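You operate a simulated robot arm through the tools that you are given. There is no shell and no other tool. Be economical: measure what you need, move in short steps, check, and stop when the job is done.

The job below is to be done with a simulated two-armed robot. You get a single attempt, and the scene is never put back.

## Task
Put one of the scones from the dining table top in the silver small bowl. Put two of the medium parcels from the pantry counter on the counter under the cups cupboard. Open the wraps drawer, put the roll of foil on the granite table away in the red lane of the wraps drawer and shut the drawer again. Put one of the short parcels from the granite table on the oil pad. Open the bake door. The order is free. Set down upright: roll of foil.

Only the result counts: the job must be done as asked and must still hold three seconds after the hand-in. Knocking over, shifting, dropping, spilling or breaking anything else fails it.

## Robot
Two 6-joint arms with two-finger parallel grippers on one trunk, on a base that drives. Base frame: it is fixed to the floor where the robot stands at the start and does not move with it; the origin is under the middle of the robot, x ahead of it, y to its left, z up; the surface under the hand at the start is at about z = 0.75. Readings come in m, degrees, newtons and seconds.
The left shoulder is at the start at [0.05, 0.17, 1.109], the right one opposite. Each reaches about 1.092 m from its shoulder. Places, roughly: bake door [6.1, 3.4, 0.4]; counter under the cups cupboard [3.3, 4.4, 0.9]; medium parcel (5x4x10 cm) [1.5, 4.3, 1]; oil pad [2, 2.5, 0.75]; red lane of the wraps drawer [3.4, 4.4, 0.7]; roll of foil (6x6x8 cm) [1.5, 2.8, 0.8]; scone (7x7x4 cm) [1.2, 0.2, 0.8]; short parcel (5x4x8 cm) [1.6, 2.4, 0.8]; small bowl (16x16x6 cm) [1.1, -0.2, 0.8]; wraps drawer [3.4, 4.5, 0.8]. Payload 1.57 kg a hand.
The tool frame of a hand sits at the grasp point between the pads (the TCP): z along the fingers, y along the line on which they close. The tips reach 0.03 m beyond it. The gripper opens to 0.08 m. The fingers are 0.017 m wide and 0.012 m thick; the gripper's body (0.04 by 0.082 m) begins 0.08 m behind the TCP.
Orientation is that of the tool frame in the base frame, as a unit quaternion [x, y, z, w]. With the fingers straight down and closing along the base's y, the tool's x points along the base's -x, its y along +y and its z along -z.

## Interface
- The arms move only by the tool send_rows. It takes "left_plan", "right_plan" or both (then of equal length, played together; a hand with none holds still); each is a list of rows, each an object (a shift or turn left out is 0, a gripper value left out holds the last) with "slide": the shift along the tool's x, y, z in units of 25 mm (1.0 is 25 mm), a list of three; "dr": the turn, a rotation vector about the tool's x, y, z in units of 5 degrees (1.0 is 5 degrees), a list of three; "gripper": the opening in per cent of the stroke, from 0 (shut) to 100 (fully open). In form: [{"slide": [dx, dy, dz], "dr": [ax, ay, az], "gripper": gripper}, ...]. A call has 1 to 10 rows; each row shifts and turns the commanded pose from where the row before left it, along the tool's axes as they then stand. A call with a number of a shift or a turn outside -1 to 1 is refused whole. A row lasts 0.2 s, in which the tool goes at most 0.05 m and 8.6 degrees; a call with a longer step from one row to the next is refused whole, and so is a gripper value outside its range. A pose out of reach is approached as far as the arm can. The call stops where the force on the tool passes 40 N (or 10 N more than at its start, if that is more) or the arm is blocked; 0.2 s more then pass. The fingers move at their own pace (about 0.072 m/s each) and stop on an object; they squeeze with about 21 N. The grip force told is the motor's: it shows also when the fingers shut on nothing. Time passes only in rows, and 0.2 s behind the last, so rows that do not move let the fingers close. The reply holds the time, the measured pose of the TCP, the force on the tool along the base axes, the opening and the grip force, in the units named above and with some noise, with the torque about the TCP (base axes, N m) and any sound that the robot's microphone picked up, and new pictures: "show" is both (left out), scene, wrist or none (wrist: the cameras of the hands that moved).
- Cameras (640 x 400 px; columns grow to the right, rows downward): "scene" is now at [0.0314, -0.0065, 1.6785]; the picture's right is [-0.02, -1.00, 0.00], its down [-0.79, 0.01, -0.61] and it looks along [0.61, -0.01, -0.79] (base axes); focal length 248 px, centre (320, 200). "left" rides on the left gripper at [0.072, 0.007, -0.122] in its tool frame; the picture's right is [-0.09, 1.00, 0.00], its down [-0.84, -0.08, -0.54] and it looks along [-0.54, -0.05, 0.84] (tool axes); focal length 238 px, centre (320, 200). "right" rides on the right gripper at [0.072, -0.007, -0.122] in its tool frame; the picture's right is [0.09, 1.00, 0.00], its down [-0.84, 0.08, -0.54] and it looks along [-0.54, 0.05, 0.84] (tool axes); focal length 238 px, centre (320, 200). There is no depth. A picture from a camera that has moved, and an enlarged one, comes with that camera's place and axes in the base frame and with its lens. The place of the scene camera against the robot may be out by one fixed shift of up to 0.012 m in any direction.
- slide_trunk(by): slides the trunk up (or, below 0, down) by that many m; the arms and the scene camera ride with it, the base frame stays. It gives what a move gives, with no picture.
- drive_base(legs): drives the robot by 1 to 6 legs, each [ahead, left, turn to the left] in m, m and degrees, along the robot's own axes; the way and the turn of a leg run together, so that a leg with both is an arc; at most 1.5 m and 180 degrees a leg. The arms and the cameras ride along, it lands a little off, and it stops where it bumps. It gives what a move gives, and a new picture of the scene camera.
- head_to(pan, tilt): turns the head with the scene camera to pan (to the left, within 86 degrees either way) and tilt (down, from -29 to 69), counted from straight ahead of the robot. It gives what a move gives, and a new picture of the scene camera.
- inspect(camera, box): a new picture of the part [left, top, right, bottom] of that camera's present view, enlarged. No time passes.
- sign_off(): hands the job in; it is judged then, once.

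Work in short steps. Places have to be worked out from the pictures, the camera data and where the tool is seen: move nearer, look again, correct. Check each grasp and each placing, and mend what went wrong. You have 196 turns and 260 pictures in all, those below and enlarged ones among them. Open the grippers and draw the arms clear of the work before you hand the job in, unless the task says otherwise.

The tools are called after "Call:" as a command line: name --argument value ..., lists and objects as JSON in quotes. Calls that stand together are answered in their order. send_rows: Moves the arms, as the interface text tells. Its arguments: {"type":"object","properties":{"left_plan":{"type":"array"},"right_plan":{"type":"array"},"show":{"type":"string","enum":["both","scene","wrist","none"]}},"required":[]} The other tools are called the same way: slide_trunk (by) slides the trunk up or down; drive_base (legs) drives the base; head_to (pan, tilt) turns the head that bears the scene camera; inspect (camera, box) takes an enlarged picture of a part of a camera's view; sign_off () hands the job in.

At the start:

```text
clock: 0.0
left_tcp_pos: [0.6712, 0.2038, 0.9988]
left_orientation: [-0.001, 1.0, 0.0, -0.001]
left_contact_force: [-0.1, -0.1, 0.7]
left_wrist_torque: [-0.03, 0.02, -0.03]
left_grip_width: 0.0801
left_finger_force: 0.0
right_tcp_pos: [0.6441, -0.2282, 0.9993]
right_orientation: [0.0, 1.0, 0.001, 0.0]
right_contact_force: [0.2, -0.3, 0.0]
right_wrist_torque: [0.0, 0.01, -0.03]
right_grip_width: 0.08
right_finger_force: 0.1
trunk travel left (down, up): [-0.725, 0.245]
robot x, y, heading: [-0.0004, 0.0014, -0.3]
head pan, tilt: [-0.9, 52.1]
```

scene: 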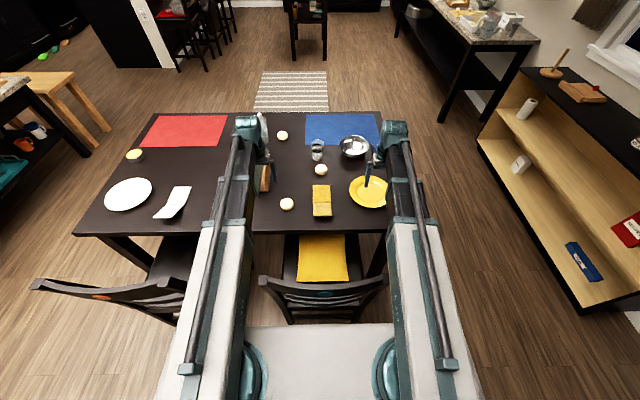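
right: 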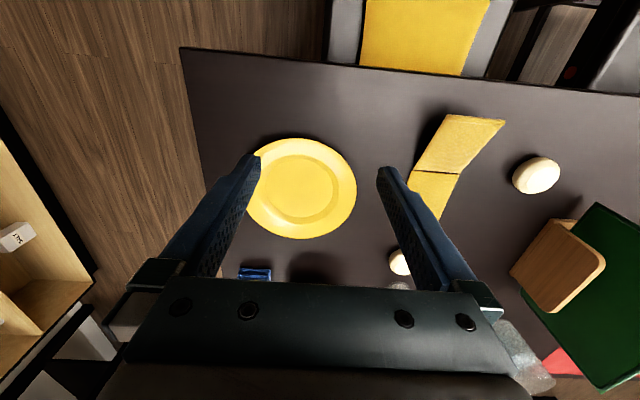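
left: 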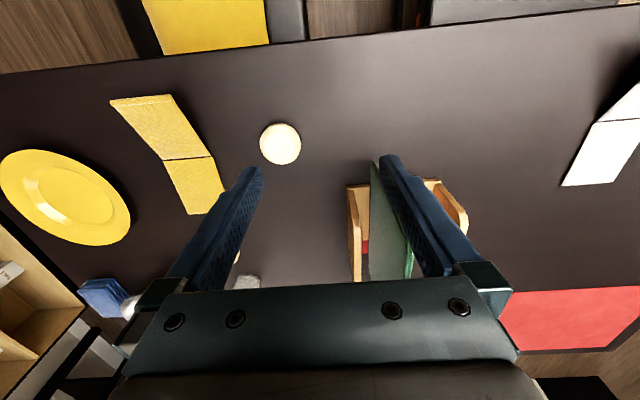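

I'll look closer at the dining table to tell the scones and the bowl from similar things.

Call:
inspect --camera "scene" --box '[220, 100, 420, 225]'

Call:
inspect --camera "left" --box '[80, 80, 480, 330]'

```text
3.20 times, centred on (320, 162) of scene
camera zoom: at [0.0314, -0.0065, 1.6785], right [-0.02, -1.0, 0.0], down [-0.79, 0.01, -0.61], along [0.61, -0.01, -0.79], focal length 793 px, centre (320, 320)
```

zoom: 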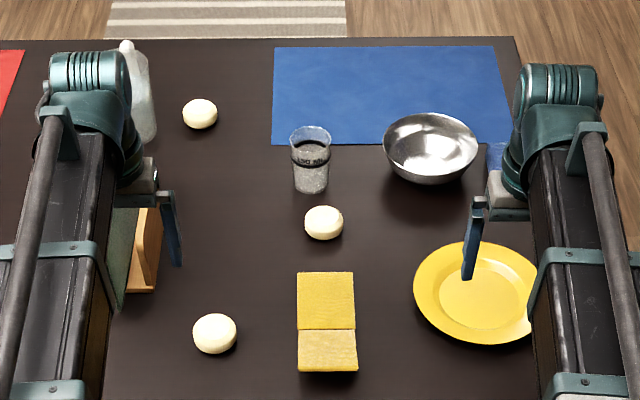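

```text
1.60 times, centred on (280, 205) of left
camera zoom: at [0.5985, 0.2124, 1.1206], right [0.09, 1.0, 0.0], down [0.84, -0.08, 0.54], along [0.54, -0.05, -0.84], focal length 381 px, centre (384, 192)
```

zoom: 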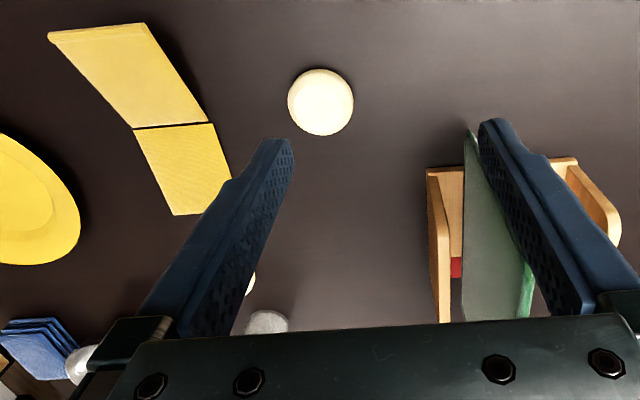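

Four scones lie about; the one at about (0.93, -0.03) suits the right arm, as the bowl is at about (1.09, -0.21). I move the right hand above that scone.

Call:
send_rows --right_plan '[{"slide": [-1, 0.8, 0]}, {"slide": [-1, 0.8, 0]}, {"slide": [-1, 0.8, 0]}, {"slide": [-1, 0.8, 0]}, {"slide": [-1, 0.8, 0]}, {"slide": [-1, 0.8, 0]}, {"slide": [-1, 0.8, 0]}, {"slide": [-1, 0.8, 0]}, {"slide": [-1, 0.8, 0]}, {"slide": [-1, 0.8, 0]}]'

```text
clock: 2.2
left_tcp_pos: [0.6708, 0.2035, 0.9981]
left_orientation: [0.0, 1.0, 0.0, 0.0]
left_contact_force: [-0.2, -0.8, 0.4]
left_wrist_torque: [-0.02, -0.01, 0.01]
left_grip_width: 0.0801
left_finger_force: 0.1
right_tcp_pos: [0.8948, -0.0281, 0.9995]
right_orientation: [0.0, 1.0, 0.0, 0.0]
right_contact_force: [0.3, -0.1, 0.3]
right_wrist_torque: [0.0, 0.01, -0.05]
right_grip_width: 0.0801
right_finger_force: 0.1
trunk travel left (down, up): [-0.725, 0.245]
robot x, y, heading: [-0.001, -0.0001, 0.1]
head pan, tilt: [-0.9, 52.1]
camera scene: at [0.0318, -0.0062, 1.6785], right [-0.02, -1.0, 0.0], down [-0.79, 0.01, -0.61], along [0.61, -0.01, -0.79], focal length 248 px, centre (320, 200)
camera right: at [0.824, -0.0341, 1.1208], right [-0.09, 1.0, 0.0], down [0.84, 0.08, 0.54], along [0.54, 0.05, -0.84], focal length 238 px, centre (320, 200)
```

scene: 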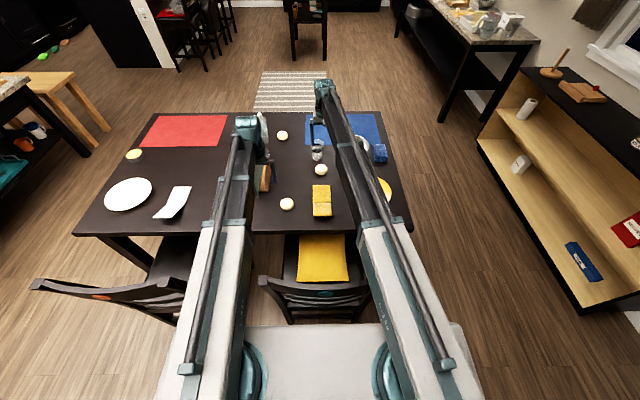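
right: 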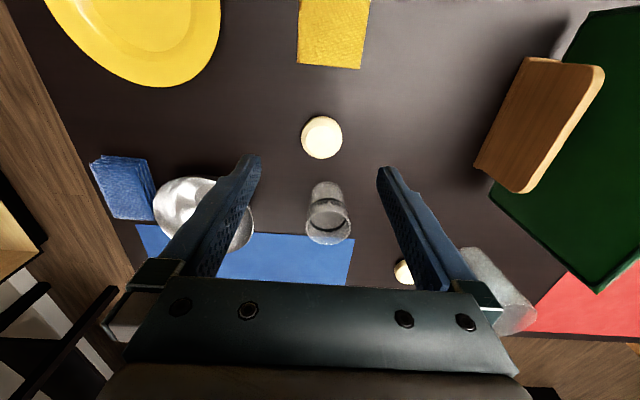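

The scone shows at about (0.939, -0.021) by the right wrist camera. I line up above it, come down to z≈0.87 and look.

Call:
send_rows --right_plan '[{"slide": [-0.9, 0.1, 0]}, {"slide": [-0.82, 0.14, 0]}, {"slide": [0, 0, 1]}, {"slide": [0, 0, 1]}, {"slide": [0, 0, 1]}, {"slide": [0, 0, 1]}, {"slide": [0, 0, 1]}, {}]' --show "wrist"

```text
clock: 4.0
left_tcp_pos: [0.6712, 0.2049, 0.9991]
left_orientation: [0.0, 1.0, 0.0, -0.001]
left_contact_force: [-0.5, 1.5, 0.5]
left_wrist_torque: [-0.01, -0.03, 0.02]
left_grip_width: 0.0801
left_finger_force: 0.1
right_tcp_pos: [0.9108, -0.0273, 0.9991]
right_orientation: [-0.001, 1.0, 0.0, 0.0]
right_contact_force: [1.3, 0.5, -0.3]
right_wrist_torque: [0.0, 0.02, 0.02]
right_grip_width: 0.0799
right_finger_force: 0.0
right hand out of reach, approached as far as the arm can: row 1, 2, 3, 4, 5, 6, 7
trunk travel left (down, up): [-0.725, 0.245]
robot x, y, heading: [-0.0025, 0.0002, -0.2]
head pan, tilt: [-0.9, 52.1]
camera right: at [0.8383, -0.0337, 1.121], right [-0.09, 1.0, 0.0], down [0.84, 0.08, 0.54], along [0.54, 0.05, -0.84], focal length 238 px, centre (320, 200)
```

right: 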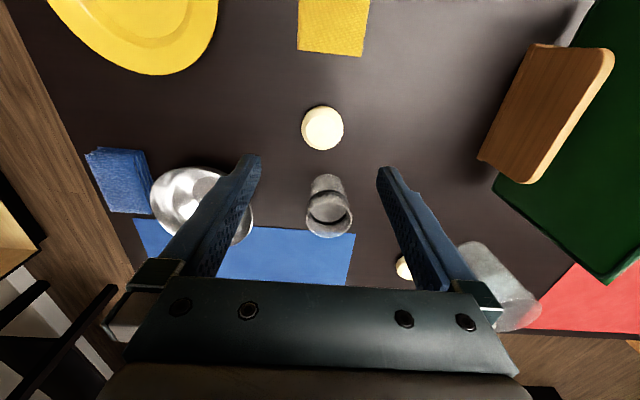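

Hand-down reach ends near x=0.91 from here, so I'll work from the table's right side (edge y≈-0.41, shelf front y≈-1.7). First I bring the right hand back.

Call:
send_rows --right_plan '[{"slide": [1, -0.5, -0.5]}, {"slide": [1, -0.5, -0.5]}, {"slide": [1, -0.5, -0.5]}, {"slide": [1, -0.5, -0.5]}, {"slide": [1, -0.5, -0.5]}, {"slide": [1, -0.5, -0.5]}, {"slide": [1, -0.5, -0.5]}, {"slide": [1, -0.5, -0.5]}, {"slide": [1, -0.5, -0.5]}, {"slide": [1, -0.5, -0.5]}]' --show "none"

Call:
drive_base --legs '[[0, -0.95, 0], [1.0, 0, 0]]'

```text
clock: 6.2
left_tcp_pos: [0.6702, 0.2042, 0.9999]
left_orientation: [0.0, 1.0, 0.0, 0.0]
left_contact_force: [0.8, -0.3, 0.4]
left_wrist_torque: [-0.01, 0.01, 0.0]
left_grip_width: 0.0798
left_finger_force: 0.0
right_tcp_pos: [0.6623, -0.153, 0.9994]
right_orientation: [0.0, 1.0, 0.0, 0.0]
right_contact_force: [0.7, 0.1, -0.5]
right_wrist_torque: [0.0, 0.02, 0.0]
right_grip_width: 0.0798
right_finger_force: 0.1
right hand out of reach, approached as far as the arm can: row 1, 2, 3, 4, 5, 6, 7, 8, 9, 10
trunk travel left (down, up): [-0.725, 0.245]
robot x, y, heading: [0.0022, -0.0022, 0.2]
head pan, tilt: [-0.9, 52.1]
```

```text
clock: 15.7
left_tcp_pos: [1.6504, -0.7253, 0.9991]
left_orientation: [0.002, 1.0, 0.0, 0.0]
left_contact_force: [0.1, 0.1, 0.0]
left_wrist_torque: [-0.01, 0.02, 0.02]
left_grip_width: 0.0798
left_finger_force: 0.1
right_tcp_pos: [1.6403, -1.0816, 0.9998]
right_orientation: [0.003, 1.0, 0.0, 0.0]
right_contact_force: [-0.1, -0.9, -0.5]
right_wrist_torque: [0.01, 0.0, -0.02]
right_grip_width: 0.08
right_finger_force: 0.0
trunk travel left (down, up): [-0.725, 0.245]
robot x, y, heading: [0.9804, -0.9242, -0.2]
head pan, tilt: [-0.9, 52.1]
camera scene: at [1.0102, -0.932, 1.6785], right [-0.02, -1.0, 0.0], down [-0.79, 0.02, -0.61], along [0.61, -0.01, -0.79], focal length 248 px, centre (320, 200)
```

scene: 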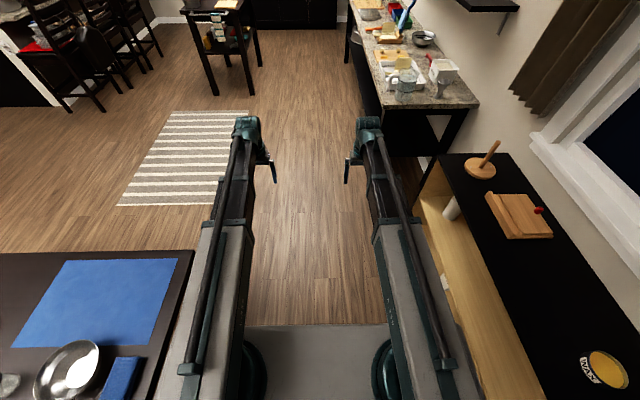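

I am in the aisle at (0.98, -0.92). I turn left 90° to face the table from its right side.

Call:
drive_base --legs '[[0, 0, 90]]'

```text
clock: 19.9
left_tcp_pos: [0.784, -0.2513, 1.0001]
left_orientation: [-0.701, 0.713, 0.0, 0.0]
left_contact_force: [0.2, -0.6, 0.0]
left_wrist_torque: [0.0, 0.04, 0.0]
left_grip_width: 0.0801
left_finger_force: 0.1
right_tcp_pos: [1.1434, -0.2649, 1.0]
right_orientation: [-0.701, 0.713, -0.001, -0.001]
right_contact_force: [-0.4, 0.0, 0.4]
right_wrist_torque: [-0.02, -0.01, 0.0]
right_grip_width: 0.08
right_finger_force: 0.1
trunk travel left (down, up): [-0.725, 0.245]
robot x, y, heading: [0.9797, -0.9243, 89.2]
head pan, tilt: [-0.9, 52.1]
camera scene: at [0.9763, -0.8955, 1.6785], right [1.0, -0.03, 0.0], down [-0.03, -0.79, -0.61], along [0.02, 0.61, -0.79], focal length 248 px, centre (320, 200)
```

scene: 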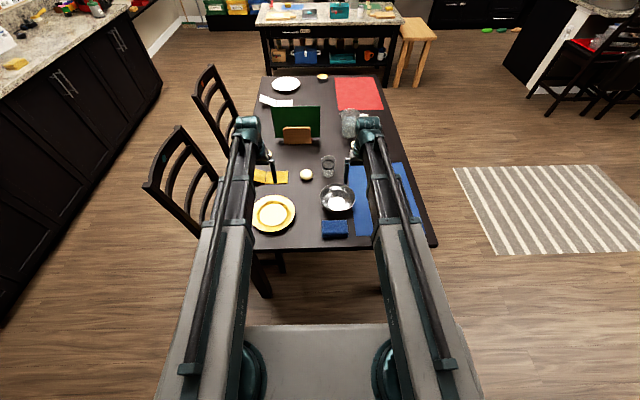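

Bowl at about (1.08, -0.20), scone at (0.937, -0.03), glass beside it at (1.04, -0.02). I drive 0.1 m nearer, then move the right hand over the scone.

Call:
drive_base --legs '[[0.1, 0, 0]]'

```text
clock: 21.1
left_tcp_pos: [0.7863, -0.1511, 0.9991]
left_orientation: [-0.702, 0.712, 0.0, -0.001]
left_contact_force: [0.1, 0.5, 0.0]
left_wrist_torque: [-0.04, 0.03, -0.01]
left_grip_width: 0.0799
left_finger_force: 0.2
right_tcp_pos: [1.1442, -0.1647, 0.9993]
right_orientation: [-0.702, 0.713, -0.001, -0.001]
right_contact_force: [-0.3, 0.4, 0.1]
right_wrist_torque: [-0.01, -0.05, -0.03]
right_grip_width: 0.08
right_finger_force: 0.0
trunk travel left (down, up): [-0.725, 0.245]
robot x, y, heading: [0.981, -0.8245, 89.2]
head pan, tilt: [-0.9, 52.1]
camera scene: at [0.9779, -0.7945, 1.6784], right [1.0, -0.03, 0.0], down [-0.02, -0.79, -0.61], along [0.02, 0.61, -0.79], focal length 248 px, centre (320, 200)
```

scene: 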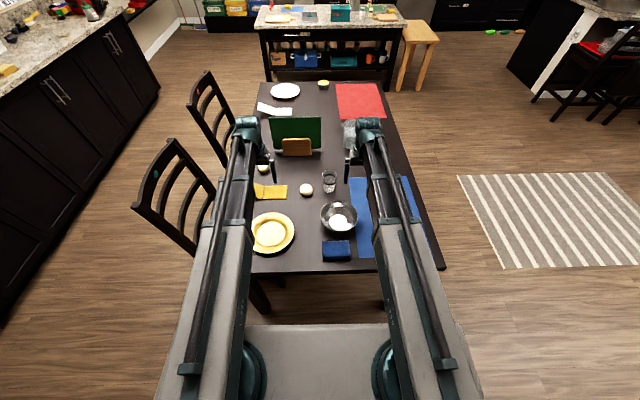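

I move the right hand over the scone, then look before rotating.

Call:
send_rows --right_plan '[{"slide": [-0.62, 0.91, 0]}, {"slide": [-0.62, 0.91, 0]}, {"slide": [-0.62, 0.91, 0]}, {"slide": [-0.62, 0.91, 0]}, {"slide": [-0.62, 0.91, 0]}, {"slide": [-0.62, 0.91, 0]}, {"slide": [-0.62, 0.91, 0]}, {"slide": [-0.62, 0.91, 0]}, {"slide": [-0.62, 0.91, 0.5]}, {"slide": [0, 0, 0.5]}]' --show "none"

Call:
send_rows --right_plan '[{"dr": [0, 0, 1]}, {"dr": [0, 0, 1]}, {"dr": [0, 0, 1]}, {"dr": [0, 0, 1]}, {"dr": [0, 0, 1]}, {"dr": [0, 0, 1]}, {"dr": [0, 0, 1]}, {"dr": [0, 0, 1]}, {"dr": [0, 0, 1]}, {"dr": [0, 0, 1]}]' --show "wrist"

```text
clock: 23.3
left_tcp_pos: [0.7869, -0.1529, 0.9982]
left_orientation: [-0.702, 0.712, 0.0, 0.001]
left_contact_force: [-0.7, 0.3, -0.6]
left_wrist_torque: [-0.02, 0.01, -0.02]
left_grip_width: 0.0798
left_finger_force: 0.0
right_tcp_pos: [0.9394, -0.0207, 0.9989]
right_orientation: [-0.701, 0.713, 0.001, 0.0]
right_contact_force: [-0.1, 0.4, 0.0]
right_wrist_torque: [0.0, 0.0, 0.0]
right_grip_width: 0.0802
right_finger_force: 0.0
right hand out of reach, approached as far as the arm can: row 9, 10
trunk travel left (down, up): [-0.725, 0.245]
robot x, y, heading: [0.9819, -0.8242, 89.2]
head pan, tilt: [-0.9, 52.1]
```

```text
clock: 25.5
left_tcp_pos: [0.7866, -0.152, 0.9991]
left_orientation: [-0.702, 0.712, 0.0, 0.0]
left_contact_force: [0.8, 0.0, -0.5]
left_wrist_torque: [-0.01, -0.02, 0.0]
left_grip_width: 0.0799
left_finger_force: 0.1
right_tcp_pos: [0.9404, -0.0226, 0.9986]
right_orientation: [-0.333, 0.943, 0.0, 0.0]
right_contact_force: [0.8, 0.4, 0.0]
right_wrist_torque: [-0.01, -0.04, 0.0]
right_grip_width: 0.0801
right_finger_force: 0.0
trunk travel left (down, up): [-0.725, 0.245]
robot x, y, heading: [0.9822, -0.8261, 89.0]
head pan, tilt: [-0.9, 52.1]
camera right: at [0.8889, -0.0721, 1.121], right [-0.7, 0.72, 0.0], down [0.6, 0.59, 0.54], along [0.39, 0.38, -0.84], focal length 238 px, centre (320, 200)
```

right: 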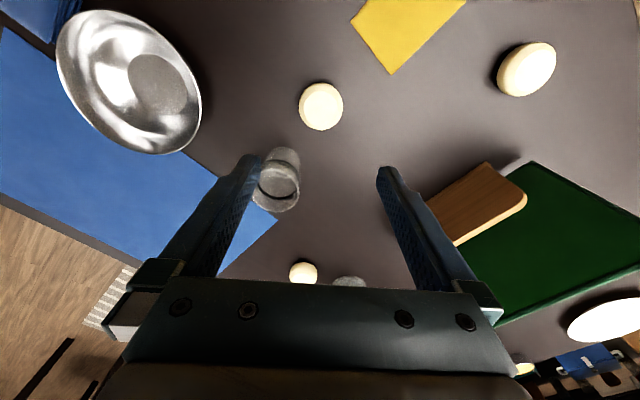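

Scone below and glass well off the closing line. I test going down.

Call:
send_rows --right_plan '[{"slide": [0, 0, 0.6]}, {"slide": [0, 0, 0.6]}, {"slide": [0, 0, 0.6]}]' --show "none"

```text
clock: 26.3
left_tcp_pos: [0.787, -0.1519, 0.9991]
left_orientation: [-0.702, 0.713, -0.001, 0.0]
left_contact_force: [0.7, 0.2, 0.5]
left_wrist_torque: [-0.01, 0.02, -0.01]
left_grip_width: 0.0799
left_finger_force: 0.0
right_tcp_pos: [0.9401, -0.022, 0.9995]
right_orientation: [-0.335, 0.942, 0.001, 0.0]
right_contact_force: [0.0, 0.9, 0.2]
right_wrist_torque: [-0.02, 0.01, 0.04]
right_grip_width: 0.0799
right_finger_force: 0.1
right hand out of reach, approached as far as the arm can: row 1, 2, 3
trunk travel left (down, up): [-0.725, 0.245]
robot x, y, heading: [0.9799, -0.8256, 89.2]
head pan, tilt: [-0.9, 52.1]
```

Vertical moves by the arm seem refused. I test the left hand up and the right hand up separately.

Call:
send_rows --left_plan '[{"slide": [0.5, 0, 0]}, {"slide": [0, 0, -1]}, {"slide": [0, 0, -1]}, {}]' --right_plan '[{"dr": [0, 0, 0.5]}, {"dr": [0, 0, 0.5]}, {"dr": [0, 0, 0.5]}, {"dr": [0, 0, 0.5]}]' --show "none"

Call:
send_rows --left_plan '[{"dr": [0, 1, 0]}, {"dr": [0, 1, 0]}]' --show "none"

```text
clock: 27.3
left_tcp_pos: [0.7852, -0.164, 0.999]
left_orientation: [-0.701, 0.713, 0.0, 0.001]
left_contact_force: [-0.4, -0.4, 0.3]
left_wrist_torque: [0.05, 0.02, 0.02]
left_grip_width: 0.08
left_finger_force: 0.1
left hand out of reach, approached as far as the arm can: row 2, 3
right_tcp_pos: [0.9409, -0.0218, 0.9993]
right_orientation: [-0.251, 0.968, -0.001, 0.0]
right_contact_force: [0.9, 0.8, 0.6]
right_wrist_torque: [0.01, -0.01, 0.02]
right_grip_width: 0.08
right_finger_force: 0.0
trunk travel left (down, up): [-0.725, 0.245]
robot x, y, heading: [0.9811, -0.8245, 88.9]
head pan, tilt: [-0.9, 52.1]
```

```text
clock: 27.9
left_tcp_pos: [0.7858, -0.1638, 1.0027]
left_orientation: [-0.699, 0.71, -0.062, -0.062]
left_contact_force: [0.3, 0.8, 0.0]
left_wrist_torque: [0.04, -0.01, 0.01]
left_grip_width: 0.0801
left_finger_force: 0.1
right_tcp_pos: [0.9402, -0.0219, 0.9985]
right_orientation: [-0.252, 0.968, 0.0, 0.001]
right_contact_force: [0.9, 0.1, 0.1]
right_wrist_torque: [0.02, 0.01, -0.01]
right_grip_width: 0.0799
right_finger_force: 0.0
trunk travel left (down, up): [-0.725, 0.245]
robot x, y, heading: [0.984, -0.8308, 88.9]
head pan, tilt: [-0.9, 52.1]
```

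The arms are planar, so height comes from the trunk (or from tilting the hand). I pitch the left hand to point forward so that it stays high while the trunk goes down.

Call:
send_rows --left_plan '[{"dr": [0, -1, 0]}, {"dr": [0, -1, 0]}, {"dr": [0, -1, 0]}, {"dr": [0, -1, 0]}, {"dr": [0, -1, 0]}, {"dr": [0, -1, 0]}, {"dr": [0, -1, 0]}, {"dr": [0, -1, 0]}, {"dr": [0, -1, 0]}, {"dr": [0, -1, 0]}]' --show "none"

Call:
send_rows --left_plan '[{"dr": [0, -1, 0]}, {"dr": [0, -1, 0]}, {"dr": [0, -1, 0]}, {"dr": [0, -1, 0]}, {"dr": [0, -1, 0]}, {"dr": [0, -1, 0]}, {"dr": [0, -1, 0]}, {"dr": [0, -1, 0]}, {"dr": [0, -1, 0]}, {"dr": [0, -1, 0]}]' --show "none"

Call:
slide_trunk --by -0.12

Call:
inspect --camera "right" --box '[0, 0, 640, 400]'

```text
clock: 30.1
left_tcp_pos: [0.7873, -0.1648, 1.0504]
left_orientation: [-0.659, 0.67, 0.24, 0.245]
left_contact_force: [-0.7, -0.4, 0.4]
left_wrist_torque: [-0.03, -0.03, 0.02]
left_grip_width: 0.0797
left_finger_force: 0.0
left hand out of reach, approached as far as the arm can: row 5, 6, 7, 8, 9, 10
right_tcp_pos: [0.94, -0.0216, 1.0005]
right_orientation: [-0.251, 0.968, 0.0, 0.001]
right_contact_force: [0.5, 0.1, -0.1]
right_wrist_torque: [0.02, -0.01, 0.01]
right_grip_width: 0.0803
right_finger_force: 0.0
trunk travel left (down, up): [-0.725, 0.245]
robot x, y, heading: [0.9821, -0.8275, 89.6]
head pan, tilt: [-0.9, 52.1]
```

```text
clock: 32.3
left_tcp_pos: [0.7871, -0.1472, 1.2128]
left_orientation: [-0.502, 0.512, 0.488, 0.498]
left_contact_force: [0.5, -0.1, -0.3]
left_wrist_torque: [0.04, 0.01, 0.02]
left_grip_width: 0.0799
left_finger_force: 0.0
left hand out of reach, approached as far as the arm can: row 1, 2, 3, 4, 5, 6, 7, 8, 9, 10
right_tcp_pos: [0.9415, -0.0224, 0.9992]
right_orientation: [-0.251, 0.968, 0.0, 0.0]
right_contact_force: [0.1, -0.4, -1.0]
right_wrist_torque: [0.02, -0.03, 0.01]
right_grip_width: 0.0801
right_finger_force: 0.1
trunk travel left (down, up): [-0.725, 0.245]
robot x, y, heading: [0.9826, -0.8267, 89.3]
head pan, tilt: [-0.9, 52.1]
```

```text
clock: 33.8
left_tcp_pos: [0.7858, -0.1464, 1.0941]
left_orientation: [-0.501, 0.512, 0.488, 0.499]
left_contact_force: [-0.4, 0.2, 0.1]
left_wrist_torque: [-0.01, 0.02, -0.01]
left_grip_width: 0.0798
left_finger_force: 0.1
right_tcp_pos: [0.942, -0.0224, 0.8804]
right_orientation: [-0.251, 0.968, 0.0, 0.0]
right_contact_force: [-0.5, -0.2, 0.0]
right_wrist_torque: [-0.01, -0.01, 0.02]
right_grip_width: 0.0799
right_finger_force: 0.1
trunk travel left (down, up): [-0.605, 0.365]
robot x, y, heading: [0.9791, -0.8287, 89.1]
head pan, tilt: [-0.9, 52.1]
```

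```text
1.00 times, centred on (320, 200) of right (not enlarged: the box is as wide or as high as the picture)
camera zoom: at [0.8811, -0.0627, 1.0012], right [-0.56, 0.83, 0.0], down [0.69, 0.47, 0.54], along [0.45, 0.31, -0.84], focal length 238 px, centre (320, 200)
```

zoom: 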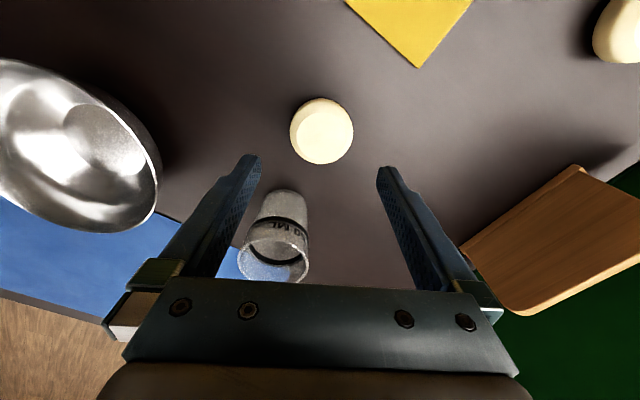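

The scone is at (0.938, -0.021), well under the hand. I nudge, lower by 0.092 and close.

Call:
send_rows --right_plan '[{"slide": [0.1, 0.12, 0]}]' --show "none"

Call:
slide_trunk --by -0.09

Call:
send_rows --right_plan '[{"gripper": 0}, {"gripper": 0}, {"gripper": 0}, {"gripper": 0}]' --show "wrist"

```text
clock: 34.2
left_tcp_pos: [0.788, -0.1458, 1.0932]
left_orientation: [-0.502, 0.512, 0.489, 0.498]
left_contact_force: [0.0, -0.2, 0.3]
left_wrist_torque: [-0.01, -0.03, -0.03]
left_grip_width: 0.08
left_finger_force: 0.0
right_tcp_pos: [0.9377, -0.0193, 0.8788]
right_orientation: [-0.251, 0.968, -0.001, 0.001]
right_contact_force: [0.4, 0.2, 0.9]
right_wrist_torque: [0.03, 0.01, -0.01]
right_grip_width: 0.0801
right_finger_force: 0.1
trunk travel left (down, up): [-0.605, 0.365]
robot x, y, heading: [0.9795, -0.8243, 89.4]
head pan, tilt: [-0.9, 52.1]
```

```text
clock: 35.4
left_tcp_pos: [0.7867, -0.1457, 1.0028]
left_orientation: [-0.502, 0.511, 0.489, 0.498]
left_contact_force: [0.1, -0.9, 0.4]
left_wrist_torque: [-0.02, 0.02, -0.01]
left_grip_width: 0.08
left_finger_force: 0.1
right_tcp_pos: [0.9376, -0.0211, 0.7898]
right_orientation: [-0.251, 0.968, 0.0, 0.0]
right_contact_force: [0.3, 0.5, -0.2]
right_wrist_torque: [0.01, 0.01, 0.01]
right_grip_width: 0.0801
right_finger_force: 0.0
trunk travel left (down, up): [-0.515, 0.455]
robot x, y, heading: [0.9761, -0.8292, 89.0]
head pan, tilt: [-0.9, 52.1]
```

```text
clock: 36.4
left_tcp_pos: [0.7862, -0.1464, 1.0026]
left_orientation: [-0.502, 0.512, 0.488, 0.498]
left_contact_force: [1.4, -0.6, 0.0]
left_wrist_torque: [0.01, 0.01, -0.04]
left_grip_width: 0.0797
left_finger_force: 0.1
right_tcp_pos: [0.9385, -0.02, 0.7888]
right_orientation: [-0.251, 0.968, 0.0, 0.0]
right_contact_force: [-0.2, 0.1, 1.3]
right_wrist_torque: [-0.07, -0.01, 0.0]
right_grip_width: 0.0607
right_finger_force: 20.7
trunk travel left (down, up): [-0.515, 0.455]
robot x, y, heading: [0.9789, -0.826, 88.9]
head pan, tilt: [-0.9, 52.1]
camera right: at [0.8781, -0.0608, 0.9111], right [-0.56, 0.83, 0.0], down [0.69, 0.47, 0.54], along [0.45, 0.31, -0.84], focal length 238 px, centre (320, 200)
```

right: 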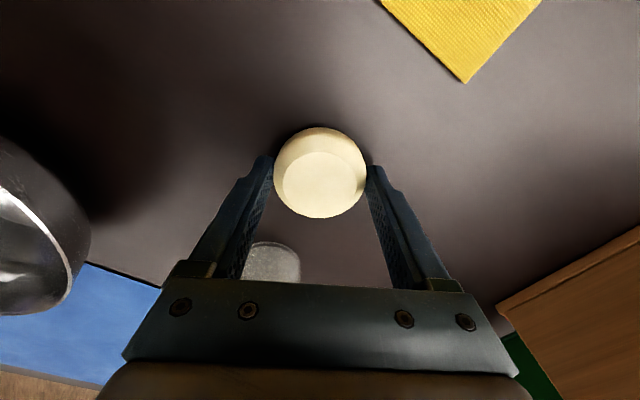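

Scone gripped (0.061 m). I raise it 0.17 m and carry it over the bowl.

Call:
slide_trunk --by 0.17

Call:
send_rows --right_plan '[{"slide": [-0.15, -0.92, 0]}, {"slide": [-0.15, -0.92, 0]}, {"slide": [-0.15, -0.92, 0]}, {"slide": [-0.15, -0.92, 0]}, {"slide": [-0.15, -0.92, 0]}, {"slide": [-0.15, -0.92, 0]}, {"slide": [-0.15, -0.92, 0]}, {"slide": [-0.15, -0.92, 0]}, {"slide": [-0.15, -0.92, 0]}, {"slide": [-0.15, -0.92, 0]}]'

```text
clock: 38.3
left_tcp_pos: [0.7871, -0.1461, 1.1722]
left_orientation: [-0.502, 0.512, 0.488, 0.498]
left_contact_force: [-0.2, 0.1, 0.0]
left_wrist_torque: [-0.02, -0.02, -0.03]
left_grip_width: 0.0801
left_finger_force: 0.0
right_tcp_pos: [0.9389, -0.02, 0.9599]
right_orientation: [-0.251, 0.968, 0.0, 0.0]
right_contact_force: [-0.2, -0.2, 0.2]
right_wrist_torque: [-0.02, -0.01, -0.03]
right_grip_width: 0.0
right_finger_force: 21.0
trunk travel left (down, up): [-0.685, 0.285]
robot x, y, heading: [0.9789, -0.825, 89.2]
head pan, tilt: [-0.9, 52.1]
```

```text
clock: 40.5
left_tcp_pos: [0.7881, -0.1465, 1.1736]
left_orientation: [-0.503, 0.511, 0.489, 0.497]
left_contact_force: [-0.2, -0.8, 0.3]
left_wrist_torque: [-0.02, -0.02, -0.04]
left_grip_width: 0.08
left_finger_force: 0.0
right_tcp_pos: [1.0828, -0.2028, 0.9591]
right_orientation: [-0.252, 0.968, 0.0, 0.0]
right_contact_force: [0.2, -0.3, 0.1]
right_wrist_torque: [0.0, 0.0, 0.01]
right_grip_width: 0.0001
right_finger_force: 20.7
trunk travel left (down, up): [-0.685, 0.285]
robot x, y, heading: [0.9843, -0.8281, 89.4]
head pan, tilt: [-0.9, 52.1]
camera scene: at [0.978, -0.7966, 1.6386], right [1.0, -0.03, 0.0], down [-0.02, -0.79, -0.61], along [0.02, 0.61, -0.79], focal length 248 px, centre (320, 200)
camera right: at [1.0236, -0.2432, 1.0812], right [-0.57, 0.82, 0.0], down [0.69, 0.48, 0.54], along [0.45, 0.31, -0.84], focal length 238 px, centre (320, 200)
```

scene: 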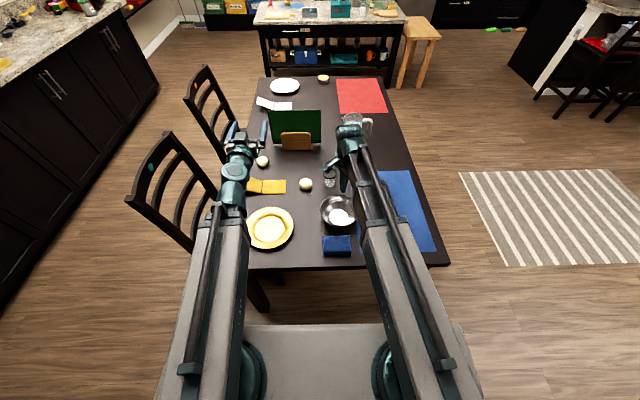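
right: 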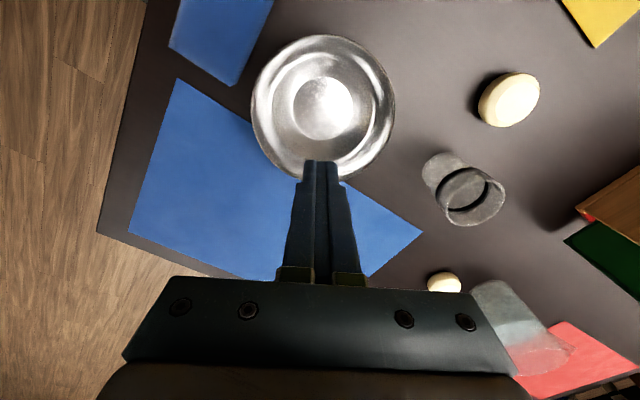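

The scone slipped out on lifting (gripped above its widest part); it still sits at (0.937, -0.021). I go back open and will grip lower.

Call:
send_rows --right_plan '[{"slide": [0.15, 0.92, 0], "gripper": 100}, {"slide": [0.15, 0.92, 0]}, {"slide": [0.15, 0.92, 0]}, {"slide": [0.15, 0.92, 0]}, {"slide": [0.15, 0.92, 0]}, {"slide": [0.15, 0.92, 0]}, {"slide": [0.15, 0.92, 0]}, {"slide": [0.15, 0.92, 0]}, {"slide": [0.15, 0.92, 0]}, {"slide": [0.15, 0.92, 0]}]' --show "wrist"

```text
clock: 42.7
left_tcp_pos: [0.7861, -0.1458, 1.1725]
left_orientation: [-0.502, 0.513, 0.487, 0.498]
left_contact_force: [-0.3, 0.5, 0.6]
left_wrist_torque: [-0.01, -0.05, 0.01]
left_grip_width: 0.0802
left_finger_force: 0.2
right_tcp_pos: [0.9382, -0.0183, 0.9586]
right_orientation: [-0.251, 0.968, 0.0, 0.0]
right_contact_force: [-0.1, -1.0, -0.1]
right_wrist_torque: [-0.01, 0.0, 0.03]
right_grip_width: 0.08
right_finger_force: 0.1
trunk travel left (down, up): [-0.685, 0.285]
robot x, y, heading: [0.9779, -0.8295, 89.2]
head pan, tilt: [-0.9, 52.1]
camera right: at [0.8779, -0.0596, 1.0809], right [-0.57, 0.82, 0.0], down [0.69, 0.48, 0.54], along [0.45, 0.31, -0.84], focal length 238 px, centre (320, 200)
```

right: 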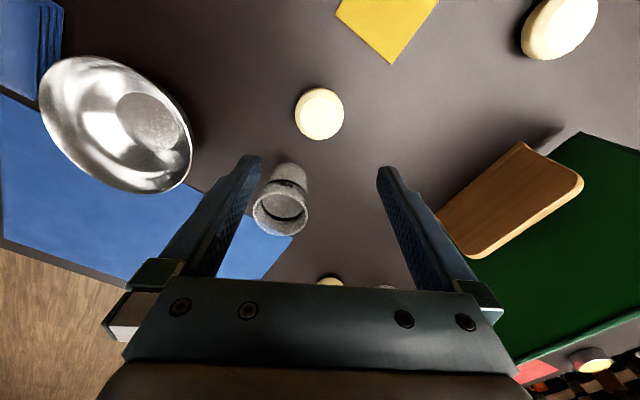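

Still aligned. I lower to TCP z≈0.781.

Call:
slide_trunk --by -0.178

```text
clock: 44.7
left_tcp_pos: [0.7859, -0.1471, 0.9948]
left_orientation: [-0.501, 0.512, 0.488, 0.498]
left_contact_force: [-0.3, 0.0, 0.3]
left_wrist_torque: [0.01, 0.06, 0.02]
left_grip_width: 0.0797
left_finger_force: 0.0
right_tcp_pos: [0.9385, -0.0205, 0.7805]
right_orientation: [-0.251, 0.968, 0.0, 0.0]
right_contact_force: [0.1, 0.5, 0.8]
right_wrist_torque: [-0.03, -0.01, 0.02]
right_grip_width: 0.0799
right_finger_force: 0.0
trunk travel left (down, up): [-0.507, 0.463]
robot x, y, heading: [0.9821, -0.8269, 89.0]
head pan, tilt: [-0.9, 52.1]
```

No contact yet. I close and check the width, then lift a little.

Call:
send_rows --right_plan '[{"gripper": 0}, {"gripper": 0}, {"gripper": 0}, {"gripper": 0}, {}]' --show "none"

Call:
slide_trunk --by 0.04

```text
clock: 45.9
left_tcp_pos: [0.7863, -0.1477, 0.9954]
left_orientation: [-0.502, 0.512, 0.488, 0.498]
left_contact_force: [0.1, -0.1, 0.0]
left_wrist_torque: [-0.02, 0.02, 0.04]
left_grip_width: 0.0801
left_finger_force: 0.0
right_tcp_pos: [0.9386, -0.0187, 0.7807]
right_orientation: [-0.252, 0.968, 0.0, 0.001]
right_contact_force: [0.0, 0.0, 0.0]
right_wrist_torque: [0.05, 0.07, -0.02]
right_grip_width: 0.0605
right_finger_force: 21.3
trunk travel left (down, up): [-0.507, 0.463]
robot x, y, heading: [0.981, -0.8248, 88.7]
head pan, tilt: [-0.9, 52.1]
```

```text
clock: 46.8
left_tcp_pos: [0.7868, -0.1463, 1.0358]
left_orientation: [-0.502, 0.511, 0.489, 0.497]
left_contact_force: [0.5, -0.6, -0.6]
left_wrist_torque: [0.01, 0.0, -0.02]
left_grip_width: 0.0802
left_finger_force: 0.1
right_tcp_pos: [0.9377, -0.0188, 0.8207]
right_orientation: [-0.251, 0.968, 0.0, -0.001]
right_contact_force: [-0.1, -0.3, -1.0]
right_wrist_torque: [-0.01, -0.02, -0.03]
right_grip_width: 0.0605
right_finger_force: 21.1
trunk travel left (down, up): [-0.547, 0.423]
robot x, y, heading: [0.9804, -0.8233, 89.1]
head pan, tilt: [-0.9, 52.1]
```

Held now. I raise further and carry to the bowl.

Call:
slide_trunk --by 0.12

Call:
send_rows --right_plan '[{"slide": [-0.14, -0.92, 0]}, {"slide": [-0.14, -0.92, 0]}, {"slide": [-0.14, -0.92, 0]}, {"slide": [-0.14, -0.92, 0]}, {"slide": [-0.14, -0.92, 0]}, {"slide": [-0.14, -0.92, 0]}, {"slide": [-0.14, -0.92, 0]}, {"slide": [-0.14, -0.92, 0]}, {"slide": [-0.14, -0.92, 0]}, {"slide": [-0.14, -0.92, 0]}]' --show "wrist"

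```text
clock: 48.2
left_tcp_pos: [0.7872, -0.1462, 1.156]
left_orientation: [-0.501, 0.512, 0.488, 0.499]
left_contact_force: [-0.3, 0.1, 0.1]
left_wrist_torque: [0.01, -0.01, 0.01]
left_grip_width: 0.0801
left_finger_force: 0.1
right_tcp_pos: [0.9378, -0.0198, 0.9409]
right_orientation: [-0.252, 0.968, 0.0, 0.0]
right_contact_force: [-0.6, -0.9, -0.5]
right_wrist_torque: [0.02, -0.02, 0.01]
right_grip_width: 0.0604
right_finger_force: 21.2
trunk travel left (down, up): [-0.667, 0.303]
robot x, y, heading: [0.9818, -0.8279, 89.1]
head pan, tilt: [-0.9, 52.1]
```

```text
clock: 50.5
left_tcp_pos: [0.7856, -0.1456, 1.1556]
left_orientation: [-0.503, 0.511, 0.489, 0.497]
left_contact_force: [0.1, 1.1, -0.6]
left_wrist_torque: [-0.03, 0.04, 0.02]
left_grip_width: 0.08
left_finger_force: 0.0
right_tcp_pos: [1.0811, -0.2042, 0.9424]
right_orientation: [-0.252, 0.968, 0.0, 0.0]
right_contact_force: [-0.5, -0.8, -0.5]
right_wrist_torque: [0.0, 0.03, -0.02]
right_grip_width: 0.0604
right_finger_force: 20.8
trunk travel left (down, up): [-0.667, 0.303]
robot x, y, heading: [0.9813, -0.8259, 89.2]
head pan, tilt: [-0.9, 52.1]
camera right: at [1.0212, -0.2449, 1.0631], right [-0.57, 0.82, 0.0], down [0.69, 0.48, 0.54], along [0.45, 0.31, -0.84], focal length 238 px, centre (320, 200)
```

right: 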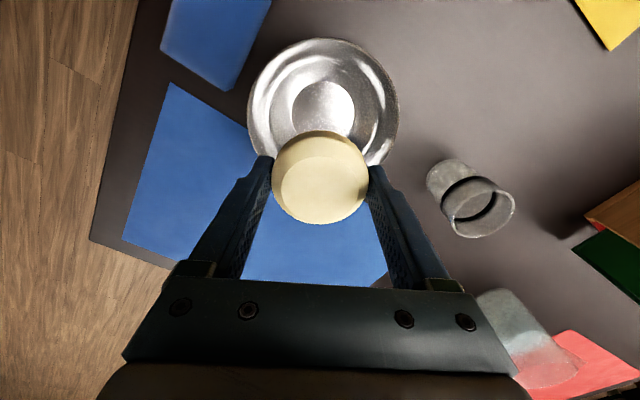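

Scone centred over the bowl. I lower to z≈0.812, release and rise.

Call:
slide_trunk --by -0.13

Call:
send_rows --right_plan '[{"gripper": 90}, {"gripper": 90}, {"gripper": 90}]' --show "none"

Call:
slide_trunk --by 0.15

Call:
inspect --camera "right" --box '[0, 0, 640, 400]'

```text
clock: 52.0
left_tcp_pos: [0.7866, -0.1458, 1.0257]
left_orientation: [-0.502, 0.512, 0.488, 0.498]
left_contact_force: [-0.1, 0.6, -0.1]
left_wrist_torque: [-0.02, 0.0, -0.03]
left_grip_width: 0.08
left_finger_force: 0.0
right_tcp_pos: [1.0809, -0.2039, 0.8118]
right_orientation: [-0.251, 0.968, 0.0, 0.0]
right_contact_force: [0.2, -0.4, -0.8]
right_wrist_torque: [-0.04, 0.05, -0.01]
right_grip_width: 0.0609
right_finger_force: 21.1
trunk travel left (down, up): [-0.537, 0.433]
robot x, y, heading: [0.9829, -0.8259, 89.0]
head pan, tilt: [-0.9, 52.1]
```

```text
clock: 52.8
left_tcp_pos: [0.7859, -0.1471, 1.0256]
left_orientation: [-0.502, 0.512, 0.488, 0.498]
left_contact_force: [-0.4, 0.6, 0.2]
left_wrist_torque: [-0.02, -0.02, 0.03]
left_grip_width: 0.0798
left_finger_force: 0.1
right_tcp_pos: [1.0808, -0.2036, 0.8111]
right_orientation: [-0.252, 0.968, 0.0, 0.0]
right_contact_force: [0.2, 0.1, -0.5]
right_wrist_torque: [0.0, -0.02, 0.0]
right_grip_width: 0.0718
right_finger_force: 0.1
trunk travel left (down, up): [-0.537, 0.433]
robot x, y, heading: [0.9784, -0.8249, 89.0]
head pan, tilt: [-0.9, 52.1]
```

```text
clock: 54.6
left_tcp_pos: [0.7864, -0.1456, 1.175]
left_orientation: [-0.503, 0.511, 0.489, 0.497]
left_contact_force: [0.6, 0.1, -0.1]
left_wrist_torque: [0.03, 0.0, 0.02]
left_grip_width: 0.0798
left_finger_force: 0.1
right_tcp_pos: [1.0806, -0.2043, 0.9613]
right_orientation: [-0.252, 0.968, 0.0, 0.0]
right_contact_force: [0.7, -0.7, -0.2]
right_wrist_torque: [0.0, 0.01, 0.01]
right_grip_width: 0.0718
right_finger_force: 0.1
trunk travel left (down, up): [-0.687, 0.283]
robot x, y, heading: [0.9801, -0.8235, 89.1]
head pan, tilt: [-0.9, 52.1]
```

```text
1.00 times, centred on (320, 200) of right (not enlarged: the box is as wide or as high as the picture)
camera zoom: at [1.0211, -0.2443, 1.083], right [-0.56, 0.83, 0.0], down [0.69, 0.47, 0.54], along [0.45, 0.31, -0.84], focal length 238 px, centre (320, 200)
```

zoom: 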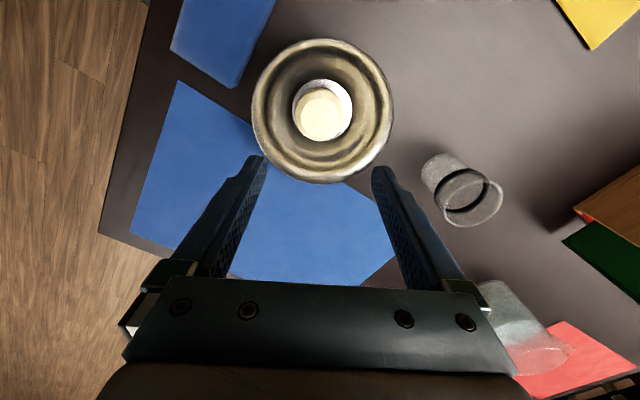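

The scone sits in the bowl. I back off, go east past the table, and then north toward the granite table.

Call:
drive_base --legs '[[-0.2, 0, 0], [0, -1.2, 0], [1.2, 0, 0]]'

```text
clock: 67.7
left_tcp_pos: [2.0127, 0.8557, 1.1755]
left_orientation: [-0.5, 0.512, 0.488, 0.5]
left_contact_force: [0.3, 0.0, -0.1]
left_wrist_torque: [0.01, -0.02, -0.01]
left_grip_width: 0.08
left_finger_force: 0.1
right_tcp_pos: [2.308, 0.7982, 0.9653]
right_orientation: [-0.251, 0.968, 0.0, 0.002]
right_contact_force: [-0.2, -0.3, 0.4]
right_wrist_torque: [-0.03, -0.01, -0.01]
right_grip_width: 0.0719
right_finger_force: 0.0
trunk travel left (down, up): [-0.687, 0.283]
robot x, y, heading: [2.2078, 0.1772, 89.0]
head pan, tilt: [-0.9, 52.1]
camera scene: at [2.1841, 0.206, 1.643], right [1.0, -0.03, 0.01], down [-0.02, -0.79, -0.61], along [0.03, 0.61, -0.79], focal length 248 px, centre (320, 200)
```

scene: 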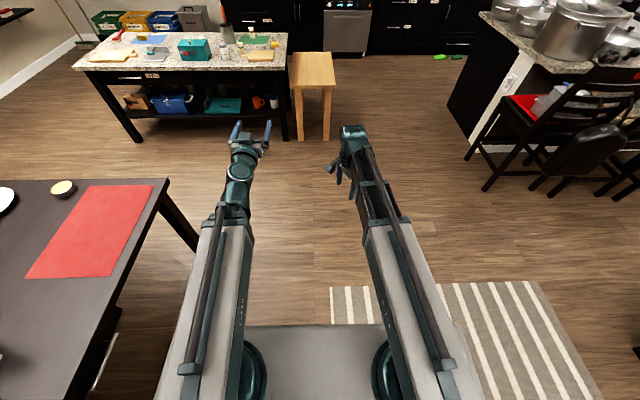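

Granite table spans about x 0.4–2.0, y 2.19–2.85. I drive to stand before it and look.

Call:
drive_base --legs '[[1.3, 0, 0], [0, 0.5, 0]]'

Call:
head_to --pan 0 --tilt 40

Call:
inspect --camera "scene" --box '[160, 80, 480, 280]'

```text
clock: 76.7
left_tcp_pos: [1.5629, 2.1604, 1.1764]
left_orientation: [-0.494, 0.517, 0.488, 0.499]
left_contact_force: [-0.7, -0.7, 0.5]
left_wrist_torque: [0.02, -0.03, 0.01]
left_grip_width: 0.08
left_finger_force: 0.0
right_tcp_pos: [1.8572, 2.1001, 0.9614]
right_orientation: [-0.246, 0.969, 0.001, -0.005]
right_contact_force: [0.1, 0.4, -0.8]
right_wrist_torque: [-0.02, -0.01, 0.02]
right_grip_width: 0.0717
right_finger_force: 0.1
trunk travel left (down, up): [-0.687, 0.283]
robot x, y, heading: [1.7361, 1.4781, 88.7]
head pan, tilt: [-0.9, 52.1]
camera scene: at [1.7353, 1.5091, 1.6405], right [1.0, -0.04, 0.0], down [-0.03, -0.79, -0.61], along [0.03, 0.61, -0.79], focal length 248 px, centre (320, 200)
```

scene: 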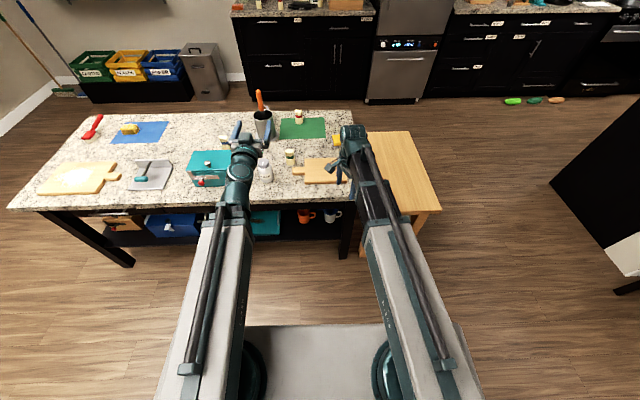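

```text
clock: 77.4
left_tcp_pos: [1.5632, 2.16, 1.1755]
left_orientation: [-0.494, 0.518, 0.489, 0.499]
left_contact_force: [0.0, -0.3, 0.5]
left_wrist_torque: [-0.02, -0.03, -0.04]
left_grip_width: 0.0802
left_finger_force: 0.1
right_tcp_pos: [1.8561, 2.1005, 0.9624]
right_orientation: [-0.246, 0.969, 0.002, -0.006]
right_contact_force: [0.1, -0.6, -0.2]
right_wrist_torque: [0.03, 0.0, 0.04]
right_grip_width: 0.072
right_finger_force: 0.1
trunk travel left (down, up): [-0.687, 0.283]
robot x, y, heading: [1.7361, 1.4798, 88.7]
head pan, tilt: [0.0, 40.0]
camera scene: at [1.735, 1.5191, 1.6574], right [1.0, -0.03, 0.0], down [-0.02, -0.64, -0.77], along [0.02, 0.77, -0.64], focal length 248 px, centre (320, 200)
```

scene: 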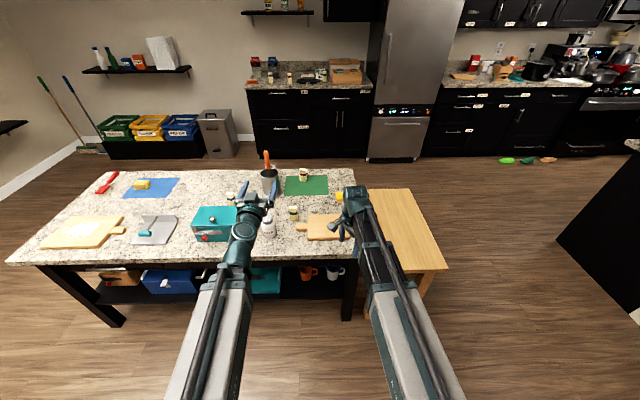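

```text
2.00 times, centred on (320, 180) of scene
camera zoom: at [1.735, 1.5191, 1.6574], right [1.0, -0.03, 0.0], down [-0.02, -0.64, -0.77], along [0.02, 0.77, -0.64], focal length 496 px, centre (320, 240)
```

zoom: 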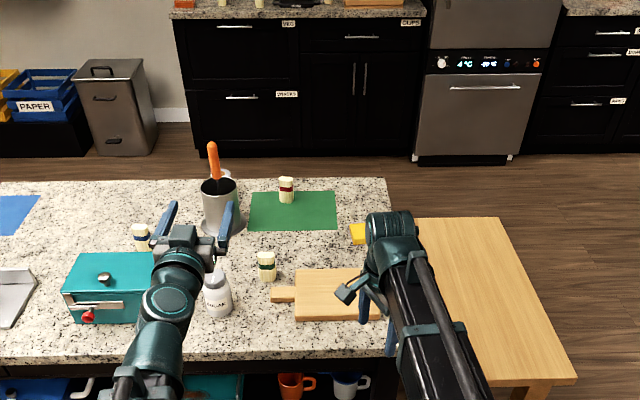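

Arms hide parts of the table; I spread them and look again.

Call:
send_rows --left_plan '[{"slide": [0, 1, 0]}, {"slide": [0, 1, 0]}, {"slide": [0, 1, 0]}, {"slide": [0, 1, 0]}, {"slide": [0, 1, 0]}, {"slide": [0, 1, -0.5]}, {"slide": [0, 1, -0.5]}, {"slide": [0, 1, -0.5]}, {"slide": [0, 1, -0.5]}, {"slide": [0, 1, -0.5]}]' --right_plan '[{"slide": [-0.87, -0.48, 0]}, {"slide": [-0.87, -0.48, 0]}, {"slide": [-0.87, -0.48, 0]}, {"slide": [-0.87, -0.48, 0]}, {"slide": [-0.87, -0.48, 0]}, {"slide": [-0.87, -0.48, 0]}, {"slide": [-0.87, -0.48, 0]}, {"slide": [-0.87, -0.48, 0]}, {"slide": [-0.87, -0.48, 0]}, {"slide": [-0.87, -0.48, 0]}]' --show "none"

Call:
inspect --camera "scene" --box '[140, 150, 460, 350]'

Call:
inspect --camera "scene" --box '[230, 40, 430, 165]'

```text
clock: 79.6
left_tcp_pos: [1.3142, 2.1053, 1.1753]
left_orientation: [-0.495, 0.517, 0.489, 0.499]
left_contact_force: [-0.1, -0.7, 0.4]
left_wrist_torque: [0.0, -0.01, 0.01]
left_grip_width: 0.08
left_finger_force: 0.0
right_tcp_pos: [2.1051, 2.0993, 0.9614]
right_orientation: [-0.246, 0.969, 0.002, -0.007]
right_contact_force: [-0.9, -0.7, 0.0]
right_wrist_torque: [-0.04, -0.02, -0.04]
right_grip_width: 0.0719
right_finger_force: 0.3
right hand out of reach, approached as far as the arm can: row 6
trunk travel left (down, up): [-0.687, 0.283]
robot x, y, heading: [1.7361, 1.4765, 88.3]
head pan, tilt: [0.0, 40.0]
```

```text
2.00 times, centred on (300, 250) of scene
camera zoom: at [1.735, 1.5191, 1.6575], right [1.0, -0.03, 0.0], down [-0.02, -0.64, -0.77], along [0.02, 0.77, -0.64], focal length 496 px, centre (360, 100)
```

zoom: 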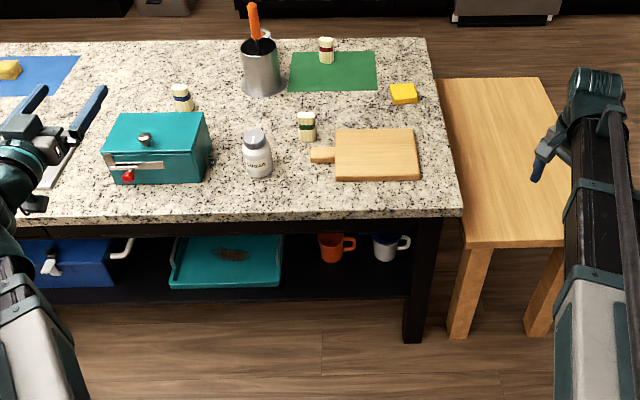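

```text
3.20 times, centred on (330, 102) of scene
camera zoom: at [1.735, 1.5191, 1.6575], right [1.0, -0.03, 0.0], down [-0.02, -0.64, -0.77], along [0.02, 0.77, -0.64], focal length 793 px, centre (288, 512)
```

zoom: 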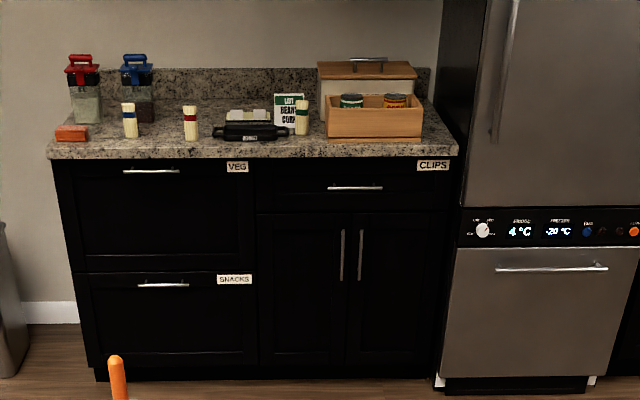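

I zoom on the yellow piece, the parcels and near the crock to identify the oil pad and foil.

Call:
inspect --camera "scene" --box '[275, 160, 375, 222]'

Call:
inspect --camera "scene" --box '[190, 150, 290, 250]'

```text
6.40 times, centred on (325, 191) of scene
camera zoom: at [1.735, 1.5191, 1.6575], right [1.0, -0.03, 0.0], down [-0.02, -0.64, -0.77], along [0.02, 0.77, -0.64], focal length 1587 px, centre (288, 258)
```

zoom: 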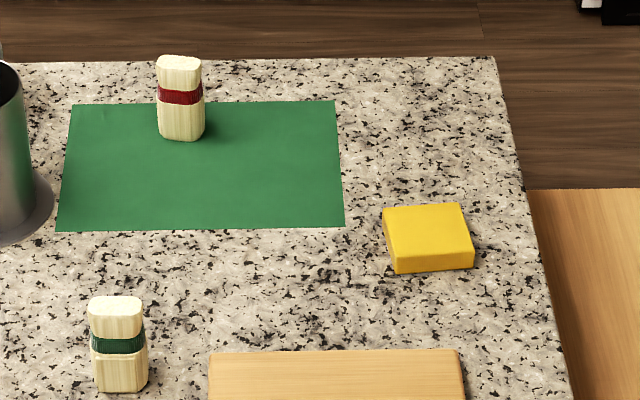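

```text
4.00 times, centred on (240, 200) of scene
camera zoom: at [1.735, 1.5191, 1.6575], right [1.0, -0.03, 0.0], down [-0.02, -0.64, -0.77], along [0.02, 0.77, -0.64], focal length 992 px, centre (640, 200)
```

zoom: 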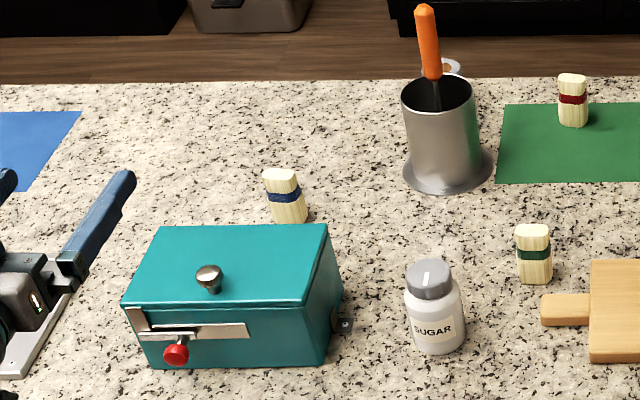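

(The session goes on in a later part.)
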